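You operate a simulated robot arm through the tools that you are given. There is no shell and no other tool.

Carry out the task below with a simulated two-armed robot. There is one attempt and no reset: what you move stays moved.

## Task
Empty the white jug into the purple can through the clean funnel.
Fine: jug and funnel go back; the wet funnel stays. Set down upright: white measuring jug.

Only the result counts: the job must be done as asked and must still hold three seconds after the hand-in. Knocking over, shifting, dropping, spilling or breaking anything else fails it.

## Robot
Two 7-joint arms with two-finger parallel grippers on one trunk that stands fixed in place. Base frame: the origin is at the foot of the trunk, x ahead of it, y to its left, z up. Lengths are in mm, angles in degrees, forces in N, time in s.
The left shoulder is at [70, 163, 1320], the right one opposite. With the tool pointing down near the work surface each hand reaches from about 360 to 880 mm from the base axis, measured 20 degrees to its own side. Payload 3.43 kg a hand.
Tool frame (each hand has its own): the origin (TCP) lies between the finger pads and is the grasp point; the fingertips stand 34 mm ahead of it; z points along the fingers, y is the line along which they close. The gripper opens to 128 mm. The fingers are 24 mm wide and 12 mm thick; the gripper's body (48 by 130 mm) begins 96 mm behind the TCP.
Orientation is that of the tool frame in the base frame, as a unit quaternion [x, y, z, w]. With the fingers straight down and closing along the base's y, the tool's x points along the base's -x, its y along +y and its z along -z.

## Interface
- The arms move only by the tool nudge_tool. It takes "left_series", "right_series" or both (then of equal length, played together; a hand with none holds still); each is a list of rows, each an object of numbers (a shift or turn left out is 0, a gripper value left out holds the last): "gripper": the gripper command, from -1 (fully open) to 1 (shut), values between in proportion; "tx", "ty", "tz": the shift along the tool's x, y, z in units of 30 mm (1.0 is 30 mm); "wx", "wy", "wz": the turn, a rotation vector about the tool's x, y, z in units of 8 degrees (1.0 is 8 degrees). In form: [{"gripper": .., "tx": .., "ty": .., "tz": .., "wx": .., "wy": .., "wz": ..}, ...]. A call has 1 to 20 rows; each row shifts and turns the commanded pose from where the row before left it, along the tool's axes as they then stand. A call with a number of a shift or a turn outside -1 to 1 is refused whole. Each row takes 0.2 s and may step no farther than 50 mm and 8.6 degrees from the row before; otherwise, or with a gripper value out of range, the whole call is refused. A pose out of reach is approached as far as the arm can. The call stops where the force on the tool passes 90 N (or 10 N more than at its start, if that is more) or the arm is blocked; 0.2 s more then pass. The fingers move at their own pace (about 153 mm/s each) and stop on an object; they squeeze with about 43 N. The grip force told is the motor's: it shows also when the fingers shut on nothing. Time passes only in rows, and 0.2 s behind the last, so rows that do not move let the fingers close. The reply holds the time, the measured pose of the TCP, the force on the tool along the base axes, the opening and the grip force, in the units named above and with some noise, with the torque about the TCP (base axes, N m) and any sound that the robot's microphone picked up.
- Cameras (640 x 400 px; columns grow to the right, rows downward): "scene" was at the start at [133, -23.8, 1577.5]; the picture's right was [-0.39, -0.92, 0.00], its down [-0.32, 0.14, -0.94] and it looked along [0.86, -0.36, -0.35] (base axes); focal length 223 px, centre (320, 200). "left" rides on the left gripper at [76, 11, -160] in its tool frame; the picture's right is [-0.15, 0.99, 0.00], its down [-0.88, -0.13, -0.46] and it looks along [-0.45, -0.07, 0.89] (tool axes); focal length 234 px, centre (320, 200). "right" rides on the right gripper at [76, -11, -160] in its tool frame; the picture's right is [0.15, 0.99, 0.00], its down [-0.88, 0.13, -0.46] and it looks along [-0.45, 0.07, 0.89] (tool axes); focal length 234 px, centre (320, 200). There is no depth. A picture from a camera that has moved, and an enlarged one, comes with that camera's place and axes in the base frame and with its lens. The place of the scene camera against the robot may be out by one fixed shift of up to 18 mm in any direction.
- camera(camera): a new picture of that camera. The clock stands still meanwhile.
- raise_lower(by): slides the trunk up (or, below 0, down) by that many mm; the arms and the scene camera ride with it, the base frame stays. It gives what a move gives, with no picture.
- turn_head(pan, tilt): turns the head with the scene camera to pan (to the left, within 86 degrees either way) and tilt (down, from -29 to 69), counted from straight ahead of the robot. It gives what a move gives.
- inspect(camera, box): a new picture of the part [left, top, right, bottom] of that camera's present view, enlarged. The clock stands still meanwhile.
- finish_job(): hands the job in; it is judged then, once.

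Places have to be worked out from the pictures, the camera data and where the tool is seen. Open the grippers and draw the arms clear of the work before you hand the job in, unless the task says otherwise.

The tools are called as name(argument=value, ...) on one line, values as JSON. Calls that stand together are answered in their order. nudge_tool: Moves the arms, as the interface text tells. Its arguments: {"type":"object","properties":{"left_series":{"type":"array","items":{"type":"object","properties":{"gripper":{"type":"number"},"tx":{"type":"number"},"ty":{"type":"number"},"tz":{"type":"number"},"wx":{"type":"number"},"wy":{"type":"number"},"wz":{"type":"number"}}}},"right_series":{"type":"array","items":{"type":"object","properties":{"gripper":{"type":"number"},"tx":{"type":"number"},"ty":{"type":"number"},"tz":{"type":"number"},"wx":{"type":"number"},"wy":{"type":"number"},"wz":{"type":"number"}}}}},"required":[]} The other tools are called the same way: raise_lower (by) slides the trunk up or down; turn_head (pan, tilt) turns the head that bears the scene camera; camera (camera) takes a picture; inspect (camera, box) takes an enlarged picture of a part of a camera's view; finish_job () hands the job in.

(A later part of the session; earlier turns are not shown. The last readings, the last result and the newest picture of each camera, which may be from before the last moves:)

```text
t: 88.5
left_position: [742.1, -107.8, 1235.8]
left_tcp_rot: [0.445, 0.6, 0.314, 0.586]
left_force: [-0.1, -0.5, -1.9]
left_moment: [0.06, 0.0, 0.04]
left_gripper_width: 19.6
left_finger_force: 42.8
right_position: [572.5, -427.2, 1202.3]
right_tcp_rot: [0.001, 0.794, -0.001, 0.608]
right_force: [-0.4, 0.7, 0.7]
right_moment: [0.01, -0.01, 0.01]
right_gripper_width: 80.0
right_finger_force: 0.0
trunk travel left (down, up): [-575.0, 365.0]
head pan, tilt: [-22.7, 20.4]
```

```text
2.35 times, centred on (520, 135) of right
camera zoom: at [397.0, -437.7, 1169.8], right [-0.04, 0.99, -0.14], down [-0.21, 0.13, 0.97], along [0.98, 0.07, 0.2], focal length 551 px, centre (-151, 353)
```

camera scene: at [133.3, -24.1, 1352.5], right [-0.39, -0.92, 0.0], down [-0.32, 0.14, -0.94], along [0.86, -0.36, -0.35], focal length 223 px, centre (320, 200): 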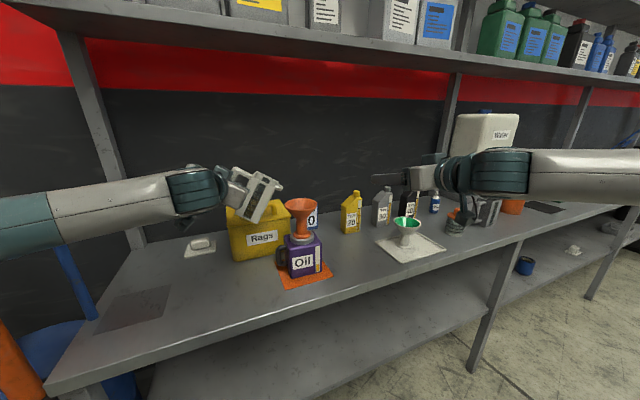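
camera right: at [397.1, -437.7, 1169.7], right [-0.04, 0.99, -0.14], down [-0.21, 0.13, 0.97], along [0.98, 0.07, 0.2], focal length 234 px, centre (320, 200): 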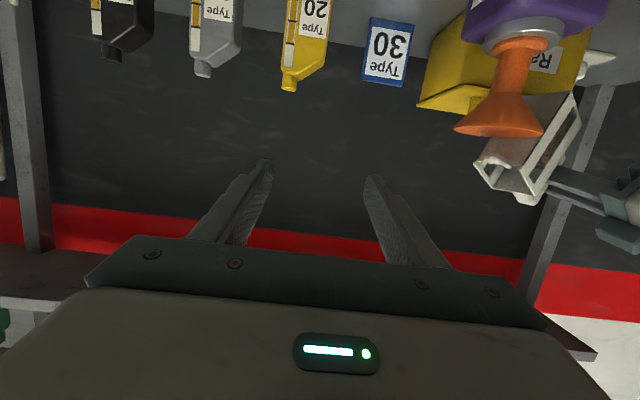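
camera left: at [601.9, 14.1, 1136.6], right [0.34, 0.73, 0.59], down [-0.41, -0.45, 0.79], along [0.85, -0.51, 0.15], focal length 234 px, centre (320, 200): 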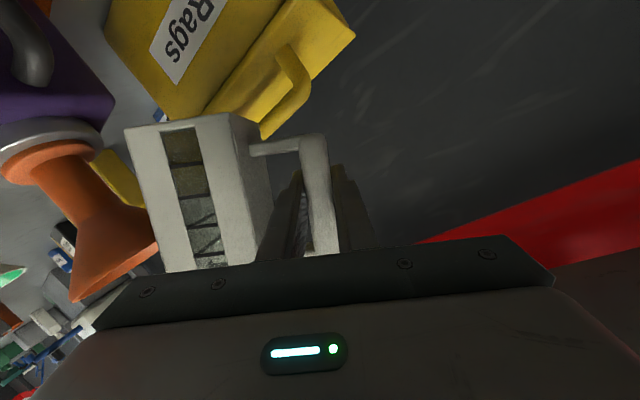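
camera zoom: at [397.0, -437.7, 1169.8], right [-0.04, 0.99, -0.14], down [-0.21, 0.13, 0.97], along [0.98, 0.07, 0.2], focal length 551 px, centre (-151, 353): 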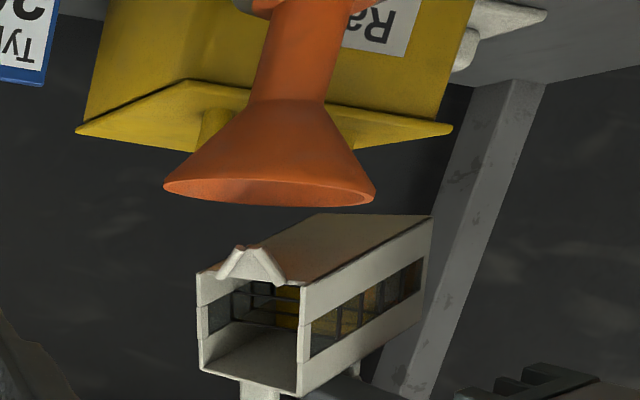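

Not flowing yet at about 64°. Another 4°.

nudge_tool(left_series=[{"tx": -0.1482, "ty": 0.0595, "tz": -0.0397, "wx": -0.0647, "wz": 0.2415}, {"tx": -0.1482, "ty": 0.0595, "tz": -0.0397, "wx": -0.0647, "wz": 0.2415}, {}, {}])

inspect(camera="scene", box=[250, 140, 340, 230])

inspect(camera="right", box=[430, 50, 610, 220])

```text
t: 89.5
left_position: [737.0, -113.3, 1245.1]
left_tcp_rot: [0.46, 0.581, 0.34, 0.58]
left_force: [0.3, -0.2, -3.0]
left_moment: [0.02, -0.03, 0.02]
left_gripper_width: 19.6
left_finger_force: 43.0
right_position: [573.3, -427.1, 1200.5]
right_tcp_rot: [0.001, 0.793, 0.0, 0.609]
right_force: [-0.1, -0.3, -0.1]
right_moment: [0.02, -0.02, 0.04]
right_gripper_width: 80.1
right_finger_force: 0.0
trunk travel left (down, up): [-575.0, 365.0]
head pan, tilt: [-22.7, 20.4]
```

```text
4.44 times, centred on (295, 185) of scene
camera zoom: at [133.1, -24.0, 1352.5], right [-0.39, -0.92, 0.0], down [-0.32, 0.14, -0.94], along [0.86, -0.36, -0.35], focal length 991 px, centre (431, 267)
```

zoom: 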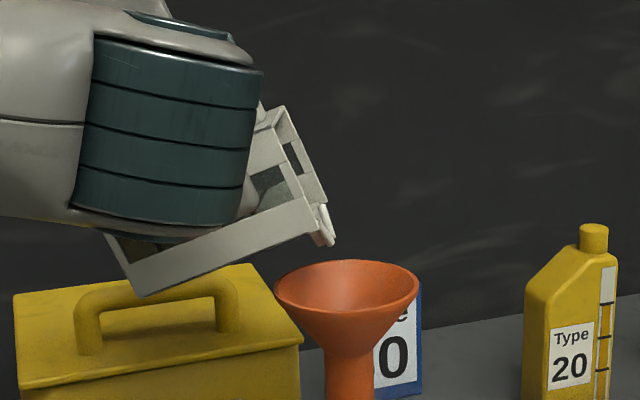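

```text
2.35 times, centred on (520, 135) of right
camera zoom: at [397.0, -437.8, 1169.7], right [-0.04, 0.99, -0.14], down [-0.21, 0.13, 0.97], along [0.98, 0.07, 0.2], focal length 551 px, centre (-151, 353)
```

zoom: 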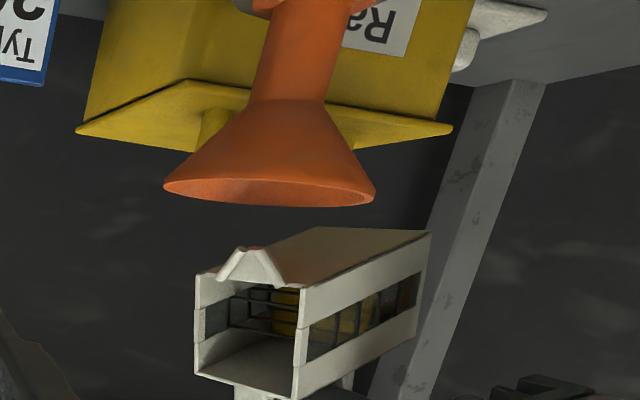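

About 68° and the oil is near the lip. Another 4°.

nudge_tool(left_series=[{"tx": -0.1482, "ty": 0.0595, "tz": -0.0397, "wx": -0.0647, "wz": 0.2415}, {"tx": -0.1482, "ty": 0.0595, "tz": -0.0397, "wx": -0.0647, "wz": 0.2415}, {}, {}])

inspect(camera="scene", box=[250, 140, 340, 230])

inspect(camera="right", box=[430, 50, 610, 220])

```text
t: 90.5
left_position: [735.3, -120.1, 1250.1]
left_tcp_rot: [0.474, 0.562, 0.364, 0.572]
left_force: [-0.1, 0.4, -1.5]
left_moment: [0.04, -0.01, 0.01]
left_gripper_width: 19.1
left_finger_force: 43.0
right_position: [572.3, -426.8, 1200.6]
right_tcp_rot: [0.001, 0.793, 0.0, 0.609]
right_force: [0.9, -0.3, 0.5]
right_moment: [-0.03, 0.03, -0.01]
right_gripper_width: 79.9
right_finger_force: 0.1
trunk travel left (down, up): [-575.0, 365.0]
head pan, tilt: [-22.7, 20.4]
```

```text
4.44 times, centred on (295, 185) of scene
camera zoom: at [133.1, -24.1, 1352.5], right [-0.39, -0.92, 0.0], down [-0.32, 0.14, -0.94], along [0.86, -0.36, -0.35], focal length 991 px, centre (431, 267)
```

zoom: 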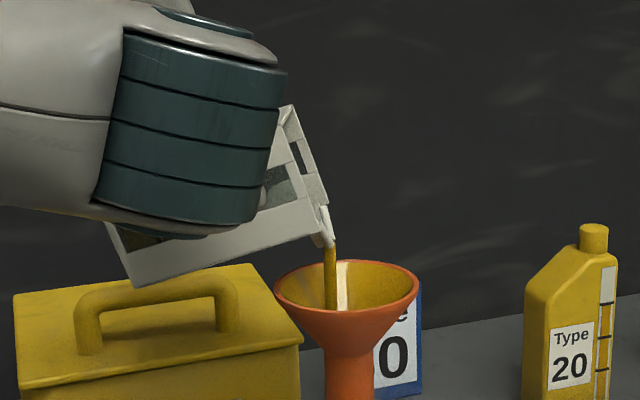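

```text
2.35 times, centred on (520, 135) of right
camera zoom: at [397.0, -437.8, 1169.7], right [-0.04, 0.99, -0.14], down [-0.21, 0.13, 0.97], along [0.98, 0.07, 0.2], focal length 551 px, centre (-151, 353)
```

zoom: 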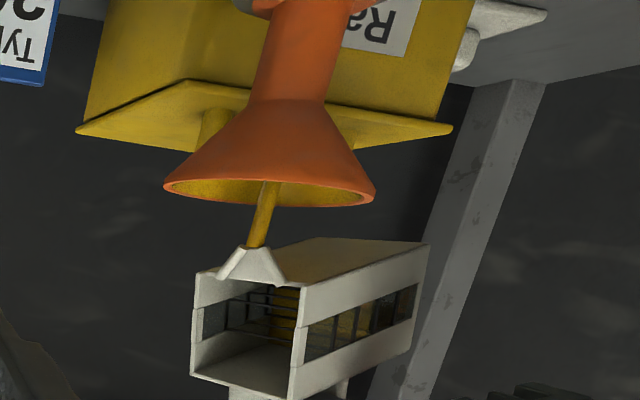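

Pouring has started, and the stream falls well inside the funnel. I let it run and continue slowly.

nudge_tool(left_series=[{}, {}, {}, {}, {}])

inspect(camera="scene", box=[250, 140, 340, 270])

```text
t: 91.7
left_position: [735.8, -119.6, 1249.1]
left_tcp_rot: [0.474, 0.561, 0.364, 0.572]
left_force: [1.1, 0.0, -2.4]
left_moment: [0.01, 0.02, 0.05]
left_gripper_width: 19.6
left_finger_force: 42.9
right_position: [572.9, -427.0, 1200.8]
right_tcp_rot: [0.0, 0.794, 0.0, 0.608]
right_force: [-0.1, 0.3, 1.3]
right_moment: [-0.01, -0.04, 0.0]
right_gripper_width: 80.0
right_finger_force: 0.2
trunk travel left (down, up): [-575.0, 365.0]
head pan, tilt: [-22.7, 20.4]
```

```text
3.08 times, centred on (295, 205) of scene
camera zoom: at [133.2, -23.9, 1352.5], right [-0.39, -0.92, 0.0], down [-0.32, 0.14, -0.94], along [0.86, -0.36, -0.35], focal length 686 px, centre (397, 185)
```

zoom: 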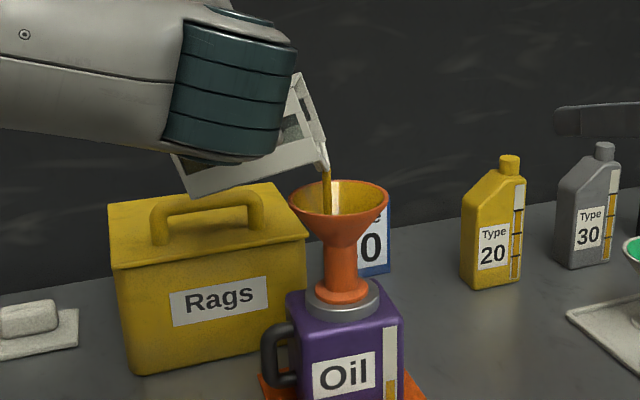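

Steady flow, no spill. I continue with 2° steps and pauses to about 80°.

nudge_tool(left_series=[{"tx": -0.1482, "ty": 0.0595, "tz": -0.0397, "wx": -0.0647, "wz": 0.2415}, {}, {}, {}, {"tx": -0.1482, "ty": 0.0595, "tz": -0.0397, "wx": -0.0647, "wz": 0.2415}, {}, {}, {}, {"tx": -0.1482, "ty": 0.0595, "tz": -0.0397, "wx": -0.0647, "wz": 0.2415}, {}, {}, {}, {"tx": -0.1482, "ty": 0.0595, "tz": -0.0397, "wx": -0.0647, "wz": 0.2415}, {}, {}, {}])

inspect(camera="scene", box=[250, 140, 340, 270])

inspect(camera="right", box=[430, 50, 610, 220])

```text
t: 95.1
left_position: [729.7, -133.8, 1261.0]
left_tcp_rot: [0.5, 0.522, 0.412, 0.554]
left_force: [-0.1, 0.2, -2.8]
left_moment: [-0.01, 0.0, -0.01]
left_gripper_width: 19.5
left_finger_force: 43.0
right_position: [571.9, -425.8, 1201.2]
right_tcp_rot: [0.0, 0.794, 0.0, 0.609]
right_force: [-0.7, -0.1, -0.6]
right_moment: [-0.04, 0.04, -0.01]
right_gripper_width: 79.8
right_finger_force: 0.0
trunk travel left (down, up): [-575.0, 365.0]
head pan, tilt: [-22.7, 20.4]
```

```text
3.08 times, centred on (295, 205) of scene
camera zoom: at [133.1, -24.0, 1352.5], right [-0.39, -0.92, 0.0], down [-0.32, 0.14, -0.94], along [0.86, -0.36, -0.35], focal length 686 px, centre (397, 185)
```

zoom: 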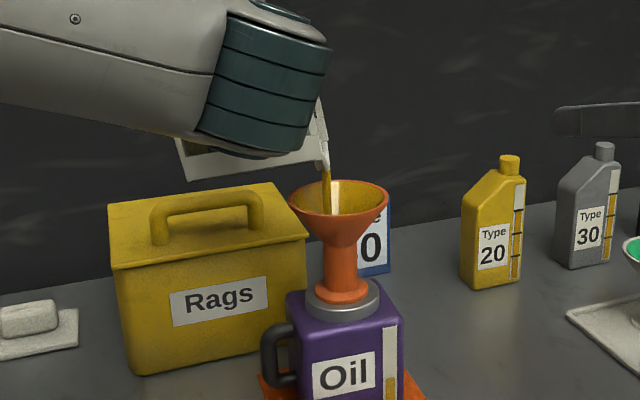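

```text
2.35 times, centred on (520, 135) of right
camera zoom: at [397.0, -437.7, 1169.8], right [-0.04, 0.99, -0.14], down [-0.21, 0.13, 0.97], along [0.98, 0.07, 0.2], focal length 551 px, centre (-151, 353)
```

zoom: 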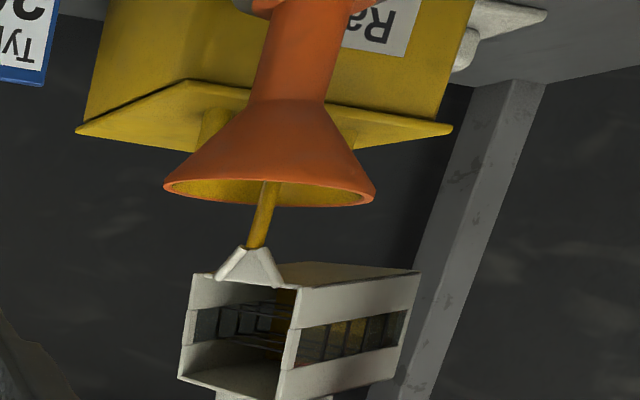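

Flow is unchanged and well aimed. I continue to about 90°.

nudge_tool(left_series=[{"tx": -0.1482, "ty": 0.0595, "tz": -0.0397, "wx": -0.0647, "wz": 0.2415}, {}, {}, {}, {"tx": -0.1482, "ty": 0.0595, "tz": -0.0397, "wx": -0.0647, "wz": 0.2415}, {}, {}, {}, {"tx": -0.1482, "ty": 0.0595, "tz": -0.0397, "wx": -0.0647, "wz": 0.2415}, {}, {}, {}, {"tx": -0.1482, "ty": 0.0595, "tz": -0.0397, "wx": -0.0647, "wz": 0.2415}, {}, {}, {}, {"tx": -0.1482, "ty": 0.0595, "tz": -0.0397, "wx": -0.0647, "wz": 0.2415}, {}, {}, {}])

inspect(camera="scene", box=[250, 140, 340, 270])

inspect(camera="right", box=[430, 50, 610, 220])

```text
t: 99.3
left_position: [720.0, -153.4, 1272.5]
left_tcp_rot: [0.529, 0.468, 0.47, 0.529]
left_force: [-0.4, 0.4, -2.0]
left_moment: [-0.03, 0.01, 0.0]
left_gripper_width: 19.7
left_finger_force: 42.9
right_position: [572.7, -427.8, 1201.4]
right_tcp_rot: [0.0, 0.793, 0.0, 0.609]
right_force: [0.0, 0.5, -0.7]
right_moment: [0.0, 0.01, 0.01]
right_gripper_width: 80.1
right_finger_force: 0.1
trunk travel left (down, up): [-575.0, 365.0]
head pan, tilt: [-22.7, 20.4]
```

```text
3.08 times, centred on (295, 205) of scene
camera zoom: at [133.2, -24.0, 1352.5], right [-0.39, -0.92, 0.0], down [-0.32, 0.14, -0.94], along [0.86, -0.36, -0.35], focal length 686 px, centre (397, 185)
```

zoom: 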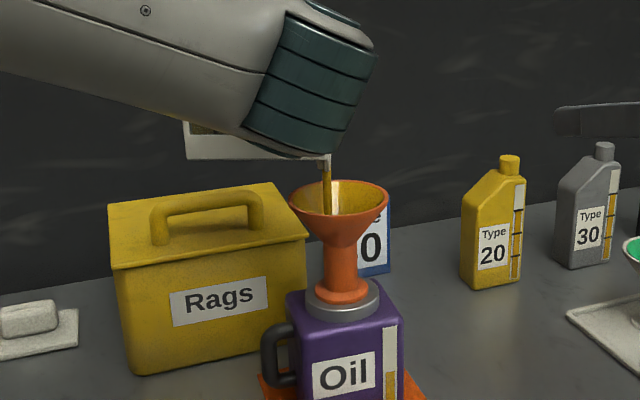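

```text
2.35 times, centred on (520, 135) of right
camera zoom: at [397.0, -437.7, 1169.7], right [-0.04, 0.99, -0.14], down [-0.21, 0.13, 0.97], along [0.98, 0.07, 0.2], focal length 551 px, centre (-151, 353)
```

zoom: 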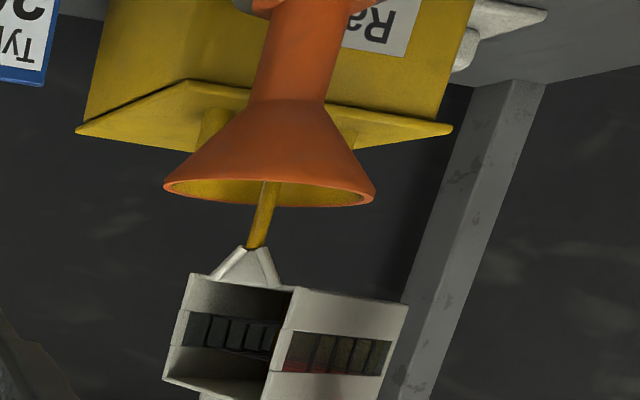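

Nearly empty; still draining at 90°. I continue to about 100°.

nudge_tool(left_series=[{"tx": -0.1482, "ty": 0.0595, "tz": -0.0397, "wx": -0.0647, "wz": 0.2415}, {}, {}, {}, {"tx": -0.1482, "ty": 0.0595, "tz": -0.0397, "wx": -0.0647, "wz": 0.2415}, {}, {}, {}, {"tx": -0.1482, "ty": 0.0595, "tz": -0.0397, "wx": -0.0647, "wz": 0.2415}, {}, {}, {}, {"tx": -0.1482, "ty": 0.0595, "tz": -0.0397, "wx": -0.0647, "wz": 0.2415}, {}, {}, {}, {"tx": -0.1482, "ty": 0.0595, "tz": -0.0397, "wx": -0.0647, "wz": 0.2415}, {}, {}, {}])

inspect(camera="scene", box=[250, 140, 340, 270])

inspect(camera="right", box=[430, 50, 610, 220])

```text
t: 103.5
left_position: [713.1, -176.4, 1281.7]
left_tcp_rot: [0.555, 0.412, 0.522, 0.499]
left_force: [0.1, 0.0, -1.9]
left_moment: [-0.09, 0.04, 0.01]
left_gripper_width: 19.8
left_finger_force: 43.2
right_position: [573.2, -427.1, 1200.9]
right_tcp_rot: [0.001, 0.793, -0.001, 0.609]
right_force: [0.4, 0.5, -0.2]
right_moment: [-0.04, -0.01, -0.02]
right_gripper_width: 79.9
right_finger_force: 0.0
trunk travel left (down, up): [-575.0, 365.0]
head pan, tilt: [-22.7, 20.4]
```

```text
3.08 times, centred on (295, 205) of scene
camera zoom: at [133.1, -24.0, 1352.5], right [-0.39, -0.92, 0.0], down [-0.32, 0.14, -0.94], along [0.86, -0.36, -0.35], focal length 686 px, centre (397, 185)
```

zoom: 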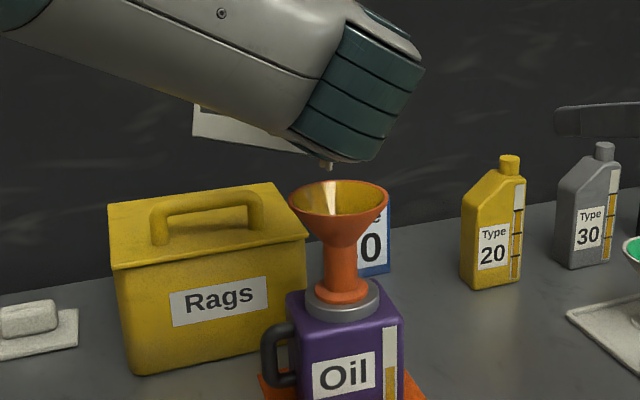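

```text
2.35 times, centred on (520, 135) of right
camera zoom: at [397.0, -437.7, 1169.7], right [-0.04, 0.99, -0.14], down [-0.21, 0.13, 0.97], along [0.98, 0.07, 0.2], focal length 551 px, centre (-151, 353)
```

zoom: 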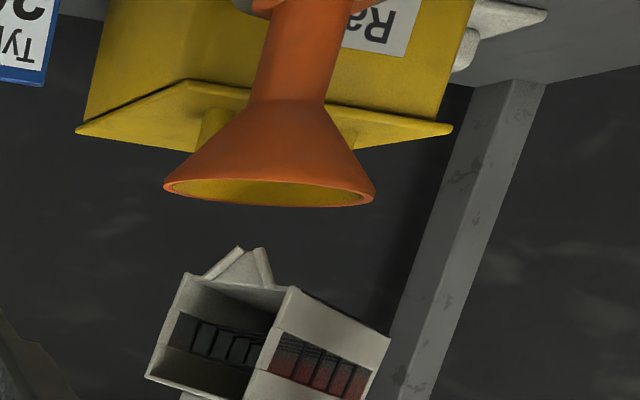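

The flow has stopped. I tilt to about 110° and wait to drain any residue.

nudge_tool(left_series=[{"tx": -0.1482, "ty": 0.0595, "tz": -0.0397, "wx": -0.0647, "wz": 0.2415}, {}, {"tx": -0.1482, "ty": 0.0595, "tz": -0.0397, "wx": -0.0647, "wz": 0.2415}, {}, {"tx": -0.1482, "ty": 0.0595, "tz": -0.0397, "wx": -0.0647, "wz": 0.2415}, {}, {"tx": -0.1482, "ty": 0.0595, "tz": -0.0397, "wx": -0.0647, "wz": 0.2415}, {}, {}, {}, {}, {}, {}, {}, {}, {}])

inspect(camera="scene", box=[250, 140, 340, 270])

inspect(camera="right", box=[430, 50, 610, 220])

```text
t: 106.9
left_position: [704.8, -194.9, 1284.9]
left_tcp_rot: [0.573, 0.363, 0.562, 0.473]
left_force: [0.0, -1.6, -2.2]
left_moment: [-0.07, 0.02, 0.02]
left_gripper_width: 19.5
left_finger_force: 43.6
right_position: [571.6, -427.0, 1200.5]
right_tcp_rot: [0.001, 0.793, 0.0, 0.61]
right_force: [-1.0, -0.1, -0.3]
right_moment: [-0.01, 0.03, 0.0]
right_gripper_width: 80.1
right_finger_force: 0.1
trunk travel left (down, up): [-575.0, 365.0]
head pan, tilt: [-22.7, 20.4]
```

```text
3.08 times, centred on (295, 205) of scene
camera zoom: at [133.2, -23.9, 1352.5], right [-0.39, -0.92, 0.0], down [-0.32, 0.14, -0.94], along [0.86, -0.36, -0.35], focal length 686 px, centre (397, 185)
```

zoom: 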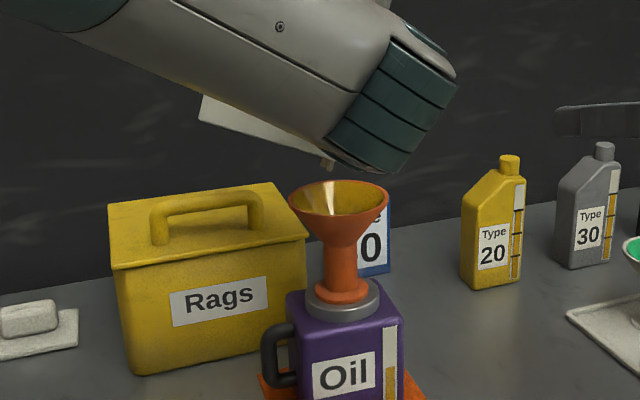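

```text
2.35 times, centred on (520, 135) of right
camera zoom: at [397.1, -437.7, 1169.7], right [-0.04, 0.99, -0.14], down [-0.21, 0.13, 0.97], along [0.98, 0.07, 0.2], focal length 551 px, centre (-151, 353)
```

zoom: 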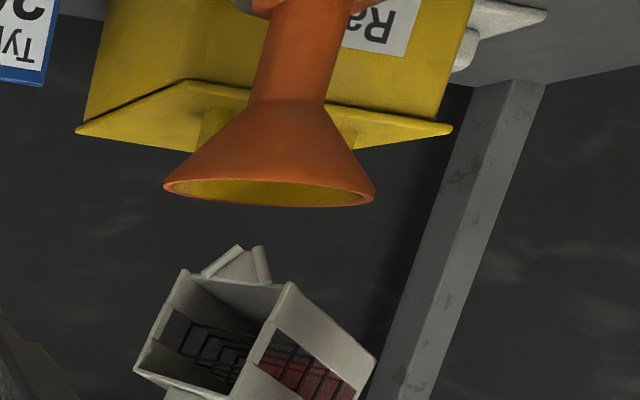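

The jug is empty and the can's gauge has risen. I reverse the tilt about the spout tip back to about 28°, keeping any last drops over the funnel.

nudge_tool(left_series=[{"tx": 0.29, "ty": -0.135, "tz": 0.078, "wx": 0.1295, "wz": -0.483}, {"tx": 0.29, "ty": -0.135, "tz": 0.078, "wx": 0.1295, "wz": -0.483}, {"tx": 0.29, "ty": -0.135, "tz": 0.078, "wx": 0.1295, "wz": -0.483}, {"tx": 0.29, "ty": -0.135, "tz": 0.078, "wx": 0.1295, "wz": -0.483}, {"tx": 0.29, "ty": -0.135, "tz": 0.078, "wx": 0.1295, "wz": -0.483}, {"tx": 0.29, "ty": -0.135, "tz": 0.078, "wx": 0.1295, "wz": -0.483}, {"tx": 0.29, "ty": -0.135, "tz": 0.078, "wx": 0.1295, "wz": -0.483}, {"tx": 0.29, "ty": -0.135, "tz": 0.078, "wx": 0.1295, "wz": -0.483}, {"tx": 0.29, "ty": -0.135, "tz": 0.078, "wx": 0.1295, "wz": -0.483}, {"tx": 0.29, "ty": -0.135, "tz": 0.078, "wx": 0.1295, "wz": -0.483}, {}])

inspect(camera="scene", box=[250, 140, 340, 270])

```text
t: 109.3
left_position: [735.8, -115.0, 1244.0]
left_tcp_rot: [0.459, 0.581, 0.34, 0.579]
left_force: [-0.5, 0.2, -2.6]
left_moment: [0.02, 0.0, 0.03]
left_gripper_width: 19.4
left_finger_force: 43.0
right_position: [571.3, -427.2, 1200.9]
right_tcp_rot: [0.0, 0.793, 0.0, 0.609]
right_force: [0.1, 0.9, -0.5]
right_moment: [0.01, -0.03, 0.0]
right_gripper_width: 80.0
right_finger_force: 0.1
trunk travel left (down, up): [-575.0, 365.0]
head pan, tilt: [-22.7, 20.4]
```

```text
3.08 times, centred on (295, 205) of scene
camera zoom: at [132.9, -24.3, 1352.5], right [-0.39, -0.92, 0.0], down [-0.32, 0.14, -0.94], along [0.86, -0.36, -0.35], focal length 686 px, centre (397, 185)
```

zoom: 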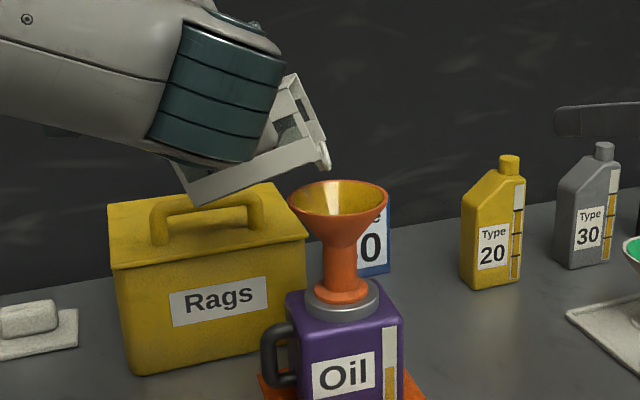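

Good. I continue the un-tilt to about 28°.

nudge_tool(left_series=[{"tx": 0.29, "ty": -0.135, "tz": 0.078, "wx": 0.1295, "wz": -0.483}, {"tx": 0.29, "ty": -0.135, "tz": 0.078, "wx": 0.1295, "wz": -0.483}, {"tx": 0.29, "ty": -0.135, "tz": 0.078, "wx": 0.1295, "wz": -0.483}, {"tx": 0.29, "ty": -0.135, "tz": 0.078, "wx": 0.1295, "wz": -0.483}, {"tx": 0.29, "ty": -0.135, "tz": 0.078, "wx": 0.1295, "wz": -0.483}, {"tx": 0.29, "ty": -0.135, "tz": 0.078, "wx": 0.1295, "wz": -0.483}, {"tx": 0.29, "ty": -0.135, "tz": 0.078, "wx": 0.1295, "wz": -0.483}, {"tx": 0.29, "ty": -0.135, "tz": 0.078, "wx": 0.1295, "wz": -0.483}, {"tx": 0.29, "ty": -0.135, "tz": 0.078, "wx": 0.1295, "wz": -0.483}, {"tx": 0.29, "ty": -0.135, "tz": 0.078, "wx": 0.1295, "wz": -0.483}, {}])

inspect(camera="scene", box=[230, 130, 350, 260])

```text
t: 111.7
left_position: [753.3, -73.9, 1156.6]
left_tcp_rot: [0.293, 0.728, 0.077, 0.615]
left_force: [0.3, 0.6, -2.0]
left_moment: [0.13, -0.03, 0.0]
left_gripper_width: 19.9
left_finger_force: 43.3
right_position: [572.6, -427.0, 1200.9]
right_tcp_rot: [0.0, 0.794, 0.0, 0.609]
right_force: [0.3, 0.5, 0.5]
right_moment: [0.01, 0.01, 0.02]
right_gripper_width: 80.0
right_finger_force: 0.0
trunk travel left (down, up): [-575.0, 365.0]
head pan, tilt: [-22.7, 20.4]
```

```text
3.08 times, centred on (290, 195) of scene
camera zoom: at [132.9, -24.1, 1352.5], right [-0.39, -0.92, 0.0], down [-0.32, 0.14, -0.94], along [0.86, -0.36, -0.35], focal length 686 px, centre (412, 215)
```

zoom: 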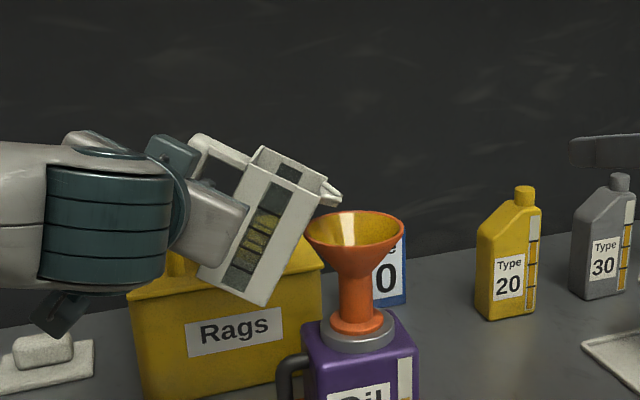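

Clear of the funnel. I retrace the path to the left side and bring the jug upright.

nudge_tool(left_series=[{"tx": 0.036, "ty": 0.48, "tz": 0.007}, {"tx": 0.036, "ty": 0.48, "tz": 0.007}, {"tx": 0.036, "ty": 0.48, "tz": 0.007}, {"tx": 0.287, "ty": 0.316, "tz": -0.44}, {"tx": 0.287, "ty": 0.316, "tz": -0.44}, {"tx": 0.287, "ty": 0.316, "tz": -0.44}, {"tx": 0.287, "ty": 0.316, "tz": -0.44}, {"tx": 0.287, "ty": 0.316, "tz": -0.44}, {"tx": 0.287, "ty": 0.316, "tz": -0.44}, {"tx": 0.287, "ty": 0.316, "tz": -0.44}, {"tx": 0.287, "ty": 0.316, "tz": -0.44}, {"wx": 0.1295, "wz": -0.483}, {"wx": 0.1295, "wz": -0.483}, {"wx": 0.1295, "wz": -0.483}, {"wx": 0.1295, "wz": -0.483}, {"wx": 0.1295, "wz": -0.483}, {"wx": 0.1295, "wz": -0.483}, {"wx": 0.1295, "wz": -0.483}, {}])

camera(camera="scene")

inspect(camera="scene", box=[140, 150, 240, 250])

inspect(camera="scene", box=[265, 190, 345, 300])

```text
t: 115.7
left_position: [689.4, 86.7, 1175.6]
left_tcp_rot: [0.151, 0.78, -0.115, 0.597]
left_force: [0.6, 0.1, -2.2]
left_moment: [0.2, -0.04, -0.01]
left_gripper_width: 19.6
left_finger_force: 42.7
right_position: [571.4, -426.7, 1200.3]
right_tcp_rot: [0.001, 0.794, -0.001, 0.608]
right_force: [0.0, -0.4, -0.1]
right_moment: [0.02, 0.04, -0.03]
right_gripper_width: 80.2
right_finger_force: 0.0
trunk travel left (down, up): [-575.0, 365.0]
head pan, tilt: [-22.7, 20.4]
```

```text
taken
camera scene: at [133.1, -23.9, 1352.5], right [-0.39, -0.92, 0.0], down [-0.32, 0.14, -0.94], along [0.86, -0.36, -0.35], focal length 223 px, centre (320, 200)
```

scene: 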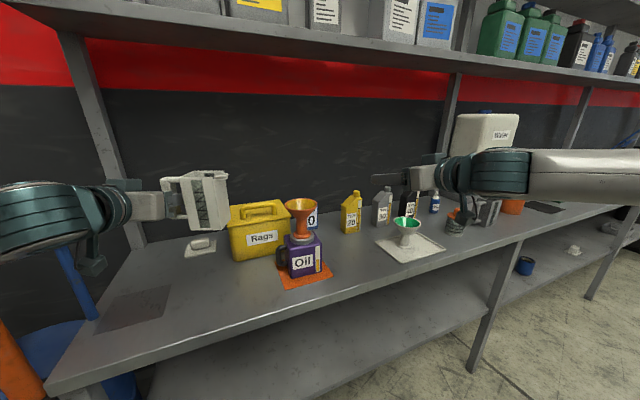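

```text
4.00 times, centred on (190, 200) of scene
camera zoom: at [133.1, -23.9, 1352.5], right [-0.39, -0.92, 0.0], down [-0.32, 0.14, -0.94], along [0.86, -0.36, -0.35], focal length 892 px, centre (840, 200)
```

zoom: 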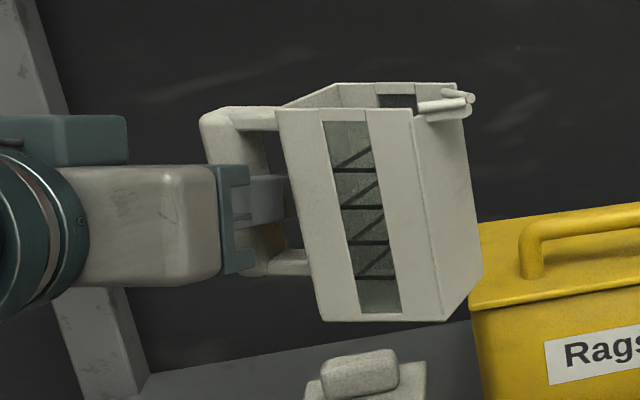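

```text
3.64 times, centred on (305, 245) of scene
camera zoom: at [133.1, -23.9, 1352.5], right [-0.39, -0.92, 0.0], down [-0.32, 0.14, -0.94], along [0.86, -0.36, -0.35], focal length 811 px, centre (374, 36)
```

zoom: 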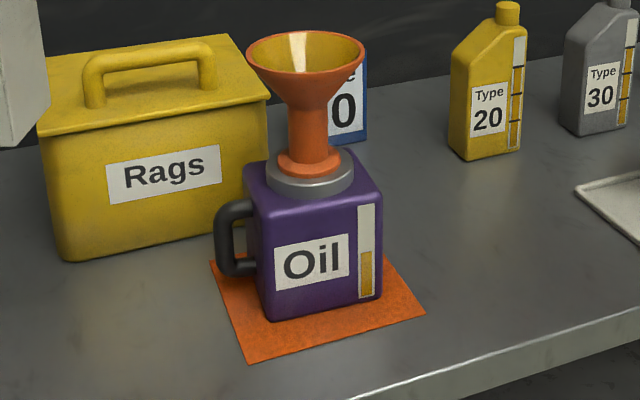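

The jug is empty, the can gauge has risen, and nothing has spilled. I undo the yaw and come down 40 mm.

nudge_tool(left_series=[{"wx": -0.3, "wz": -0.08}, {"wx": -0.443, "wz": -0.119}, {"wx": -0.443, "wz": -0.119}, {"wx": -0.443, "wz": -0.119}, {"wx": -0.443, "wz": -0.119}, {"wx": -0.344, "wz": -0.092}, {"wx": -0.24, "wz": -0.063}, {"tx": 0.4, "tz": 0.107}, {"tx": 0.5, "tz": 0.134}, {"tx": 0.4, "tz": 0.107}, {}])

raise_lower(by=-150)

inspect(camera="scene", box=[130, 160, 270, 270])

```text
t: 118.1
left_position: [688.9, 87.7, 1135.8]
left_tcp_rot: [0.0, 0.794, 0.001, 0.608]
left_force: [-0.8, 0.4, -1.8]
left_moment: [0.17, -0.01, 0.0]
left_gripper_width: 19.6
left_finger_force: 43.2
right_position: [570.8, -426.5, 1200.8]
right_tcp_rot: [0.001, 0.793, -0.001, 0.609]
right_force: [-0.3, -1.0, 0.2]
right_moment: [0.0, 0.02, 0.01]
right_gripper_width: 80.0
right_finger_force: 0.2
trunk travel left (down, up): [-575.0, 365.0]
head pan, tilt: [-22.7, 20.4]
```

```text
t: 119.8
left_position: [688.8, 88.2, 984.5]
left_tcp_rot: [0.001, 0.794, 0.001, 0.609]
left_force: [0.1, 0.8, -1.2]
left_moment: [0.16, 0.0, 0.02]
left_gripper_width: 20.0
left_finger_force: 42.4
right_position: [572.3, -426.1, 1050.2]
right_tcp_rot: [-0.001, 0.793, 0.001, 0.609]
right_force: [0.1, -0.5, 0.0]
right_moment: [-0.04, 0.02, -0.01]
right_gripper_width: 80.0
right_finger_force: 0.0
trunk travel left (down, up): [-425.0, 515.0]
head pan, tilt: [-22.7, 20.4]
```

```text
3.64 times, centred on (200, 215) of scene
camera zoom: at [132.9, -23.7, 1202.6], right [-0.39, -0.92, 0.0], down [-0.32, 0.13, -0.94], along [0.86, -0.36, -0.35], focal length 811 px, centre (756, 146)
```

zoom: 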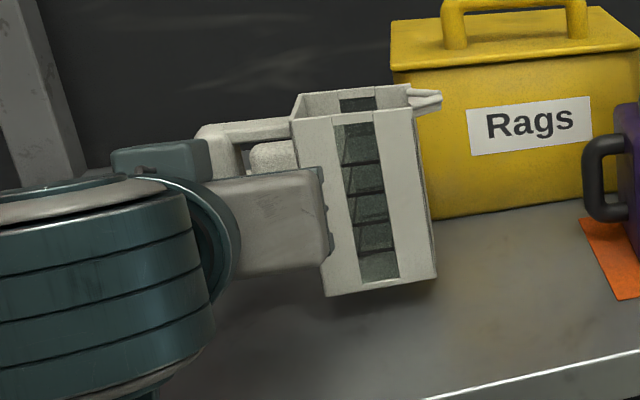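

The jug is right above its original spot, within about 1 mm by the picture. I lower it 20 mm, slightly correcting x.

nudge_tool(left_series=[{"tx": 0.25, "tz": 0.087}, {"tx": 0.25, "tz": 0.087}, {"tx": 0.13, "tz": 0.046}, {}, {}])

inspect(camera="scene", box=[130, 170, 270, 280])

```text
t: 121.0
left_position: [691.2, 88.5, 964.3]
left_tcp_rot: [0.001, 0.793, 0.0, 0.609]
left_force: [0.4, 0.2, -1.0]
left_moment: [0.13, -0.04, 0.0]
left_gripper_width: 19.7
left_finger_force: 43.7
right_position: [571.8, -426.9, 1050.0]
right_tcp_rot: [0.0, 0.793, 0.0, 0.609]
right_force: [0.3, 0.2, -0.6]
right_moment: [0.04, -0.02, -0.02]
right_gripper_width: 79.9
right_finger_force: 0.2
trunk travel left (down, up): [-425.0, 515.0]
head pan, tilt: [-22.7, 20.4]
```

```text
3.64 times, centred on (200, 225) of scene
camera zoom: at [133.1, -23.8, 1202.5], right [-0.39, -0.92, 0.0], down [-0.32, 0.14, -0.94], along [0.86, -0.36, -0.35], focal length 811 px, centre (756, 109)
```

zoom: 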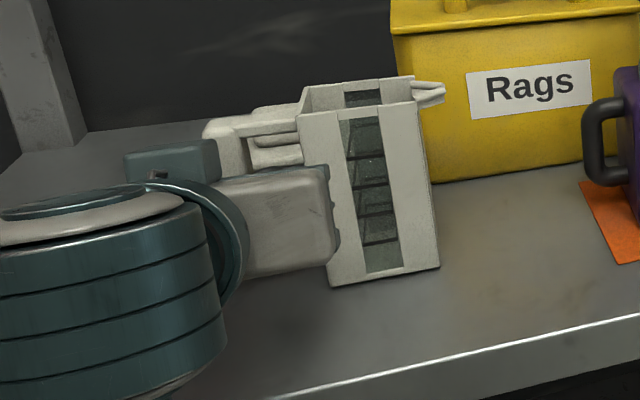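

Nearly down. I lower in 1.5 mm steps while watching the force.

nudge_tool(left_series=[{"tx": 0.048, "tz": 0.013}, {}])

nudge_tool(left_series=[{"tx": 0.032, "tz": 0.009}, {}])

```text
t: 121.6
left_position: [691.2, 87.3, 963.5]
left_tcp_rot: [0.0, 0.794, 0.002, 0.608]
left_force: [0.0, 0.3, -2.5]
left_moment: [0.19, -0.05, 0.03]
left_gripper_width: 19.4
left_finger_force: 42.9
right_position: [571.5, -425.2, 1051.5]
right_tcp_rot: [0.0, 0.793, 0.0, 0.609]
right_force: [-0.2, 0.1, 0.1]
right_moment: [-0.01, 0.02, 0.01]
right_gripper_width: 80.2
right_finger_force: 0.0
trunk travel left (down, up): [-425.0, 515.0]
head pan, tilt: [-22.7, 20.4]
```

```text
t: 122.2
left_position: [691.6, 88.4, 963.6]
left_tcp_rot: [0.001, 0.793, 0.0, 0.609]
left_force: [-0.6, -0.3, -0.2]
left_moment: [-0.01, -0.06, -0.05]
left_gripper_width: 19.7
left_finger_force: 42.6
right_position: [572.4, -426.7, 1051.3]
right_tcp_rot: [0.0, 0.793, 0.0, 0.609]
right_force: [-1.1, -0.1, 1.0]
right_moment: [-0.02, -0.02, -0.02]
right_gripper_width: 80.1
right_finger_force: 0.1
trunk travel left (down, up): [-425.0, 515.0]
head pan, tilt: [-22.7, 20.4]
```

The moment dropped to about 0, so the jug is resting on the bench. I open to 46 mm.

nudge_tool(left_series=[{"gripper": 0.55}, {"gripper": 0.28}, {}, {}])

inspect(camera="left", box=[190, 90, 400, 240])

inspect(camera="scene", box=[130, 170, 270, 280])

```text
t: 123.2
left_position: [691.0, 88.2, 963.1]
left_tcp_rot: [0.001, 0.794, 0.001, 0.608]
left_force: [-0.8, 0.4, 0.2]
left_moment: [-0.01, 0.04, 0.02]
left_gripper_width: 45.8
left_finger_force: 0.1
right_position: [572.0, -426.8, 1051.4]
right_tcp_rot: [0.0, 0.794, -0.001, 0.608]
right_force: [-0.1, 0.1, -0.1]
right_moment: [-0.02, 0.03, 0.01]
right_gripper_width: 80.1
right_finger_force: 0.0
trunk travel left (down, up): [-425.0, 515.0]
head pan, tilt: [-22.7, 20.4]
```

```text
2.67 times, centred on (295, 165) of left
camera zoom: at [517.5, 99.5, 930.8], right [0.04, 0.99, 0.14], down [-0.21, -0.13, 0.97], along [0.98, -0.07, 0.2], focal length 624 px, centre (387, 293)
```

zoom: 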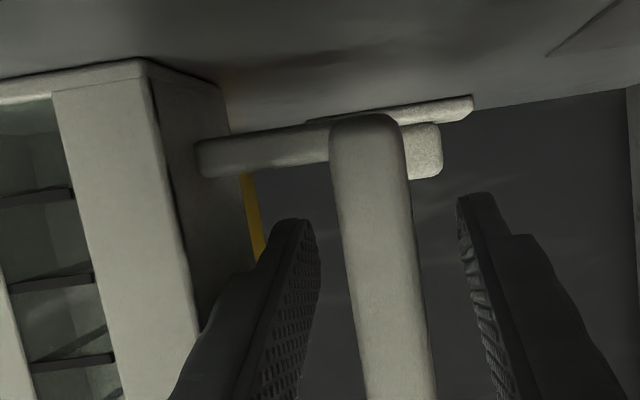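

```text
3.64 times, centred on (200, 225) of scene
camera zoom: at [132.9, -23.8, 1202.5], right [-0.39, -0.92, 0.0], down [-0.32, 0.14, -0.94], along [0.86, -0.36, -0.35], focal length 811 px, centre (756, 109)
```

zoom: 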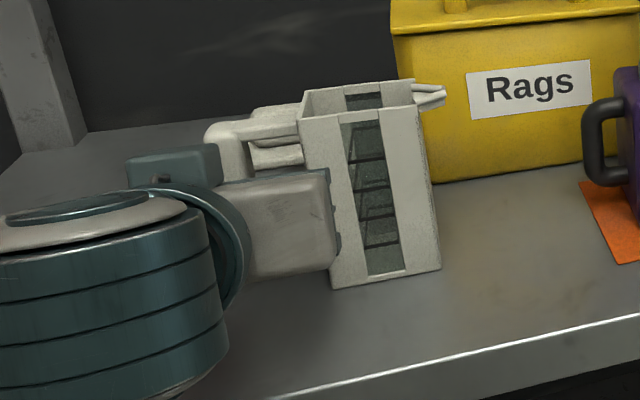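

The jug stands exactly at its original place, upright. I withdraw the left hand straight back.

nudge_tool(left_series=[{"tz": -0.5, "tx": 0.134}, {"tz": -0.72, "tx": 0.193}, {"tz": -0.72, "tx": 0.193}, {"tz": -0.72, "tx": 0.193}, {"tz": -0.5, "tx": 0.134}, {}])

camera(camera="scene")

```text
t: 124.6
left_position: [592.2, 88.8, 963.7]
left_tcp_rot: [0.002, 0.794, -0.001, 0.608]
left_force: [-0.8, 0.0, -1.3]
left_moment: [0.01, 0.01, -0.06]
left_gripper_width: 45.7
left_finger_force: 0.0
right_position: [572.8, -427.3, 1051.2]
right_tcp_rot: [0.001, 0.793, -0.001, 0.609]
right_force: [0.3, 0.4, -0.2]
right_moment: [0.01, 0.0, 0.01]
right_gripper_width: 80.2
right_finger_force: 0.2
trunk travel left (down, up): [-425.0, 515.0]
head pan, tilt: [-22.7, 20.4]
```

```text
taken
camera scene: at [133.0, -23.7, 1202.5], right [-0.39, -0.92, 0.0], down [-0.32, 0.13, -0.94], along [0.86, -0.36, -0.35], focal length 223 px, centre (320, 200)
```

scene: 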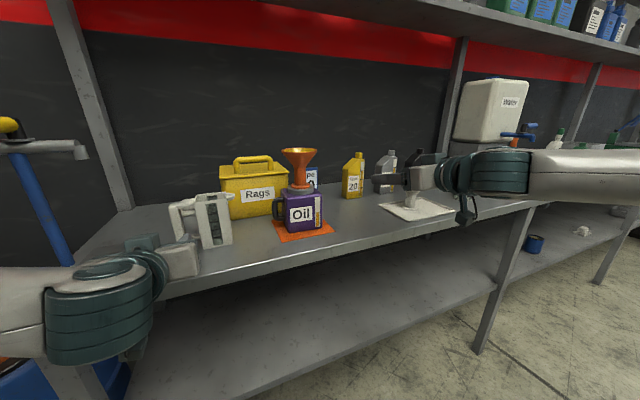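

The jug is done. I raise the left hand out of the way and bring the right hand back in front of the funnel.

nudge_tool(left_series=[{"tx": -0.8, "tz": -0.35, "ty": 0.2}, {"tx": -0.8, "tz": -0.35, "ty": 0.2}, {"tx": -0.8, "tz": -0.35, "ty": 0.2}, {"tx": -0.8, "tz": -0.35, "ty": 0.2}, {"tx": -0.8, "tz": -0.35, "ty": 0.2}, {}, {}, {}, {}], right_series=[{"ty": 0.5, "tz": 0.1}, {"ty": 0.95}, {"ty": 0.95}, {"ty": 0.95}, {"ty": 0.95}, {"ty": 0.95}, {"ty": 0.95}, {"ty": 0.93}, {}])

camera(camera="right")

inspect(camera="scene", box=[260, 130, 380, 250])

```text
t: 126.6
left_position: [571.0, 117.8, 1092.6]
left_tcp_rot: [0.0, 0.793, 0.002, 0.609]
left_force: [-0.9, -0.8, 0.5]
left_moment: [-0.01, 0.01, 0.0]
left_gripper_width: 45.9
left_finger_force: 0.0
right_position: [575.1, -214.6, 1050.4]
right_tcp_rot: [0.001, 0.793, 0.0, 0.609]
right_force: [-0.4, -0.7, -0.1]
right_moment: [0.03, 0.01, 0.04]
right_gripper_width: 79.8
right_finger_force: 0.2
trunk travel left (down, up): [-425.0, 515.0]
head pan, tilt: [-22.7, 20.4]
```

```text
taken
camera right: at [400.0, -225.1, 1020.6], right [-0.04, 0.99, -0.14], down [-0.21, 0.13, 0.97], along [0.98, 0.07, 0.2], focal length 234 px, centre (320, 200)
```

right: 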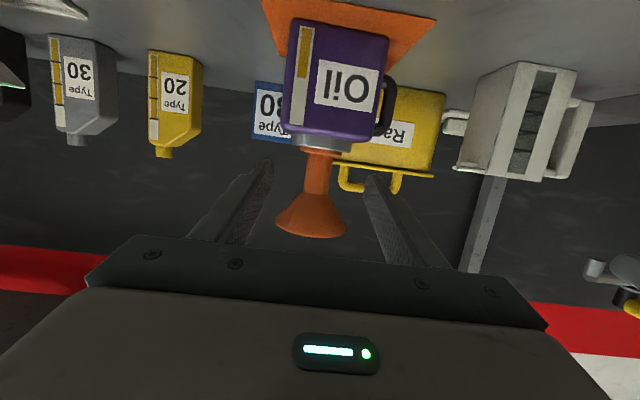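

```text
3.33 times, centred on (320, 190) of scene
camera zoom: at [132.6, -24.6, 1202.5], right [-0.39, -0.92, 0.0], down [-0.32, 0.14, -0.94], along [0.86, -0.36, -0.35], focal length 744 px, centre (320, 233)
```

zoom: 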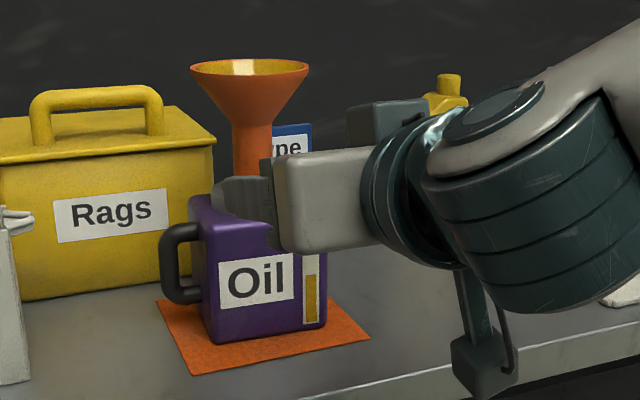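

The stem is about 2 mm to +y of the tool line. I correct that and advance halfway.

nudge_tool(right_series=[{"ty": 0.07}, {"tz": 0.64, "tx": -0.172}, {"tz": 0.64, "tx": -0.172}, {"tz": 0.64, "tx": -0.172}, {}])

inspect(camera="right", box=[220, 90, 420, 250])

inspect(camera="scene", box=[260, 130, 380, 250])

```text
t: 127.8
left_position: [571.2, 118.7, 1092.6]
left_tcp_rot: [0.001, 0.794, 0.001, 0.608]
left_force: [-0.1, 0.0, 0.5]
left_moment: [-0.01, 0.0, -0.01]
left_gripper_width: 46.3
left_finger_force: 0.1
right_position: [634.6, -210.5, 1048.8]
right_tcp_rot: [0.0, 0.793, -0.001, 0.609]
right_force: [-0.3, 0.0, -0.3]
right_moment: [0.03, 0.0, 0.0]
right_gripper_width: 79.8
right_finger_force: 0.1
trunk travel left (down, up): [-425.0, 515.0]
head pan, tilt: [-22.7, 20.4]
```

```text
2.50 times, centred on (320, 170) of right
camera zoom: at [459.2, -221.0, 1018.1], right [-0.04, 0.99, -0.14], down [-0.21, 0.13, 0.97], along [0.98, 0.07, 0.21], focal length 585 px, centre (320, 275)
```

zoom: 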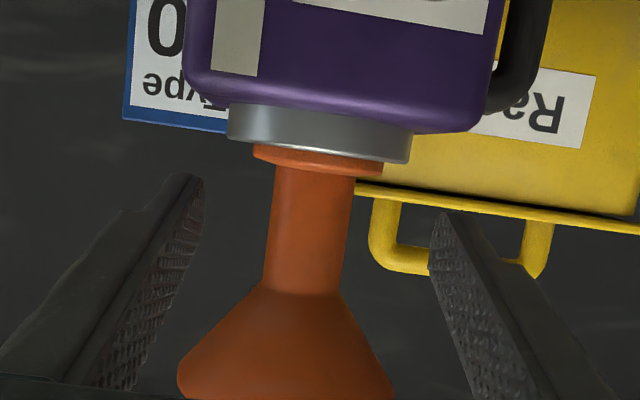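

```text
3.33 times, centred on (320, 190) of scene
camera zoom: at [132.5, -23.7, 1202.6], right [-0.39, -0.92, 0.0], down [-0.32, 0.13, -0.94], along [0.86, -0.36, -0.35], focal length 744 px, centre (320, 233)
```

zoom: 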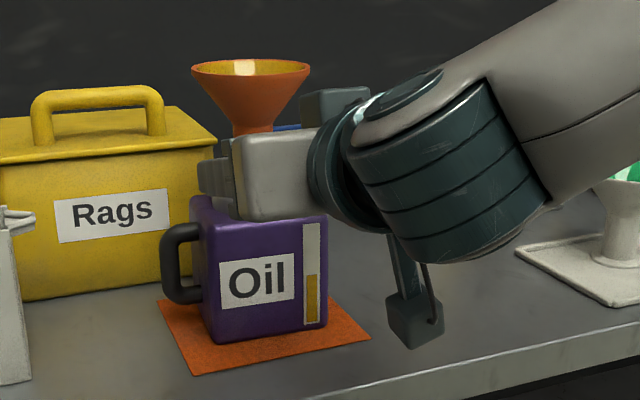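

I nudge 1.5 mm back in -y, advance the rest, and stop with the stem between the pads.

nudge_tool(right_series=[{"ty": -0.045}, {"tz": 0.618, "tx": -0.183}, {"tz": 0.618, "tx": -0.183}, {"tz": 0.618, "tx": -0.183}, {}, {}])

inspect(camera="right", box=[220, 90, 420, 250])

```text
t: 129.2
left_position: [571.3, 117.7, 1092.0]
left_tcp_rot: [0.001, 0.794, 0.001, 0.608]
left_force: [0.2, 0.4, 0.2]
left_moment: [-0.01, -0.02, -0.02]
left_gripper_width: 46.0
left_finger_force: 0.0
right_position: [694.7, -212.3, 1052.2]
right_tcp_rot: [0.001, 0.794, -0.001, 0.608]
right_force: [1.4, -0.5, 0.9]
right_moment: [0.0, -0.02, -0.02]
right_gripper_width: 80.0
right_finger_force: 0.0
trunk travel left (down, up): [-425.0, 515.0]
head pan, tilt: [-22.7, 20.4]
```

```text
2.50 times, centred on (320, 170) of right
camera zoom: at [519.0, -223.1, 1021.2], right [-0.04, 0.99, -0.14], down [-0.21, 0.13, 0.97], along [0.98, 0.07, 0.2], focal length 585 px, centre (320, 275)
```

zoom: 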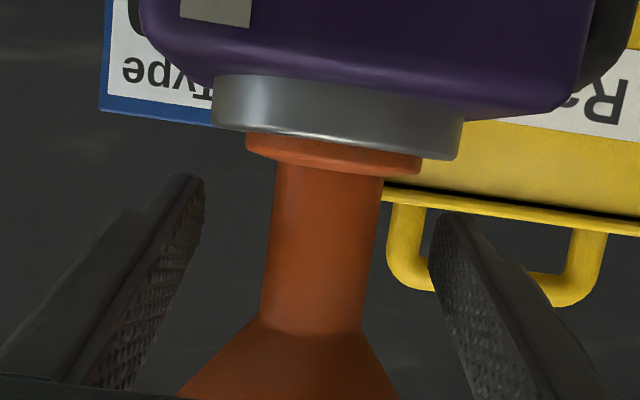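

Aligned within 0.5 mm. I close on the stem.

nudge_tool(right_series=[{"gripper": 0.3}, {"gripper": 1}, {}, {}])

inspect(camera="right", box=[220, 50, 420, 210])

```text
t: 130.2
left_position: [571.3, 118.3, 1092.0]
left_tcp_rot: [0.002, 0.794, -0.001, 0.608]
left_force: [1.0, 0.9, 0.5]
left_moment: [-0.02, 0.0, -0.01]
left_gripper_width: 46.0
left_finger_force: 0.0
right_position: [693.9, -212.5, 1052.3]
right_tcp_rot: [0.001, 0.794, 0.0, 0.609]
right_force: [0.5, 0.3, 0.9]
right_moment: [0.02, -0.01, 0.01]
right_gripper_width: 29.8
right_finger_force: 42.6
trunk travel left (down, up): [-425.0, 515.0]
head pan, tilt: [-22.7, 20.4]
```

```text
2.50 times, centred on (320, 130) of right
camera zoom: at [518.6, -223.0, 1021.4], right [-0.04, 0.99, -0.14], down [-0.21, 0.13, 0.97], along [0.98, 0.07, 0.2], focal length 585 px, centre (320, 375)
```

zoom: 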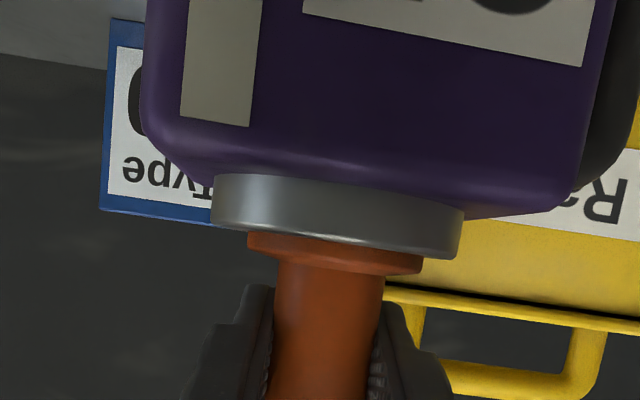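

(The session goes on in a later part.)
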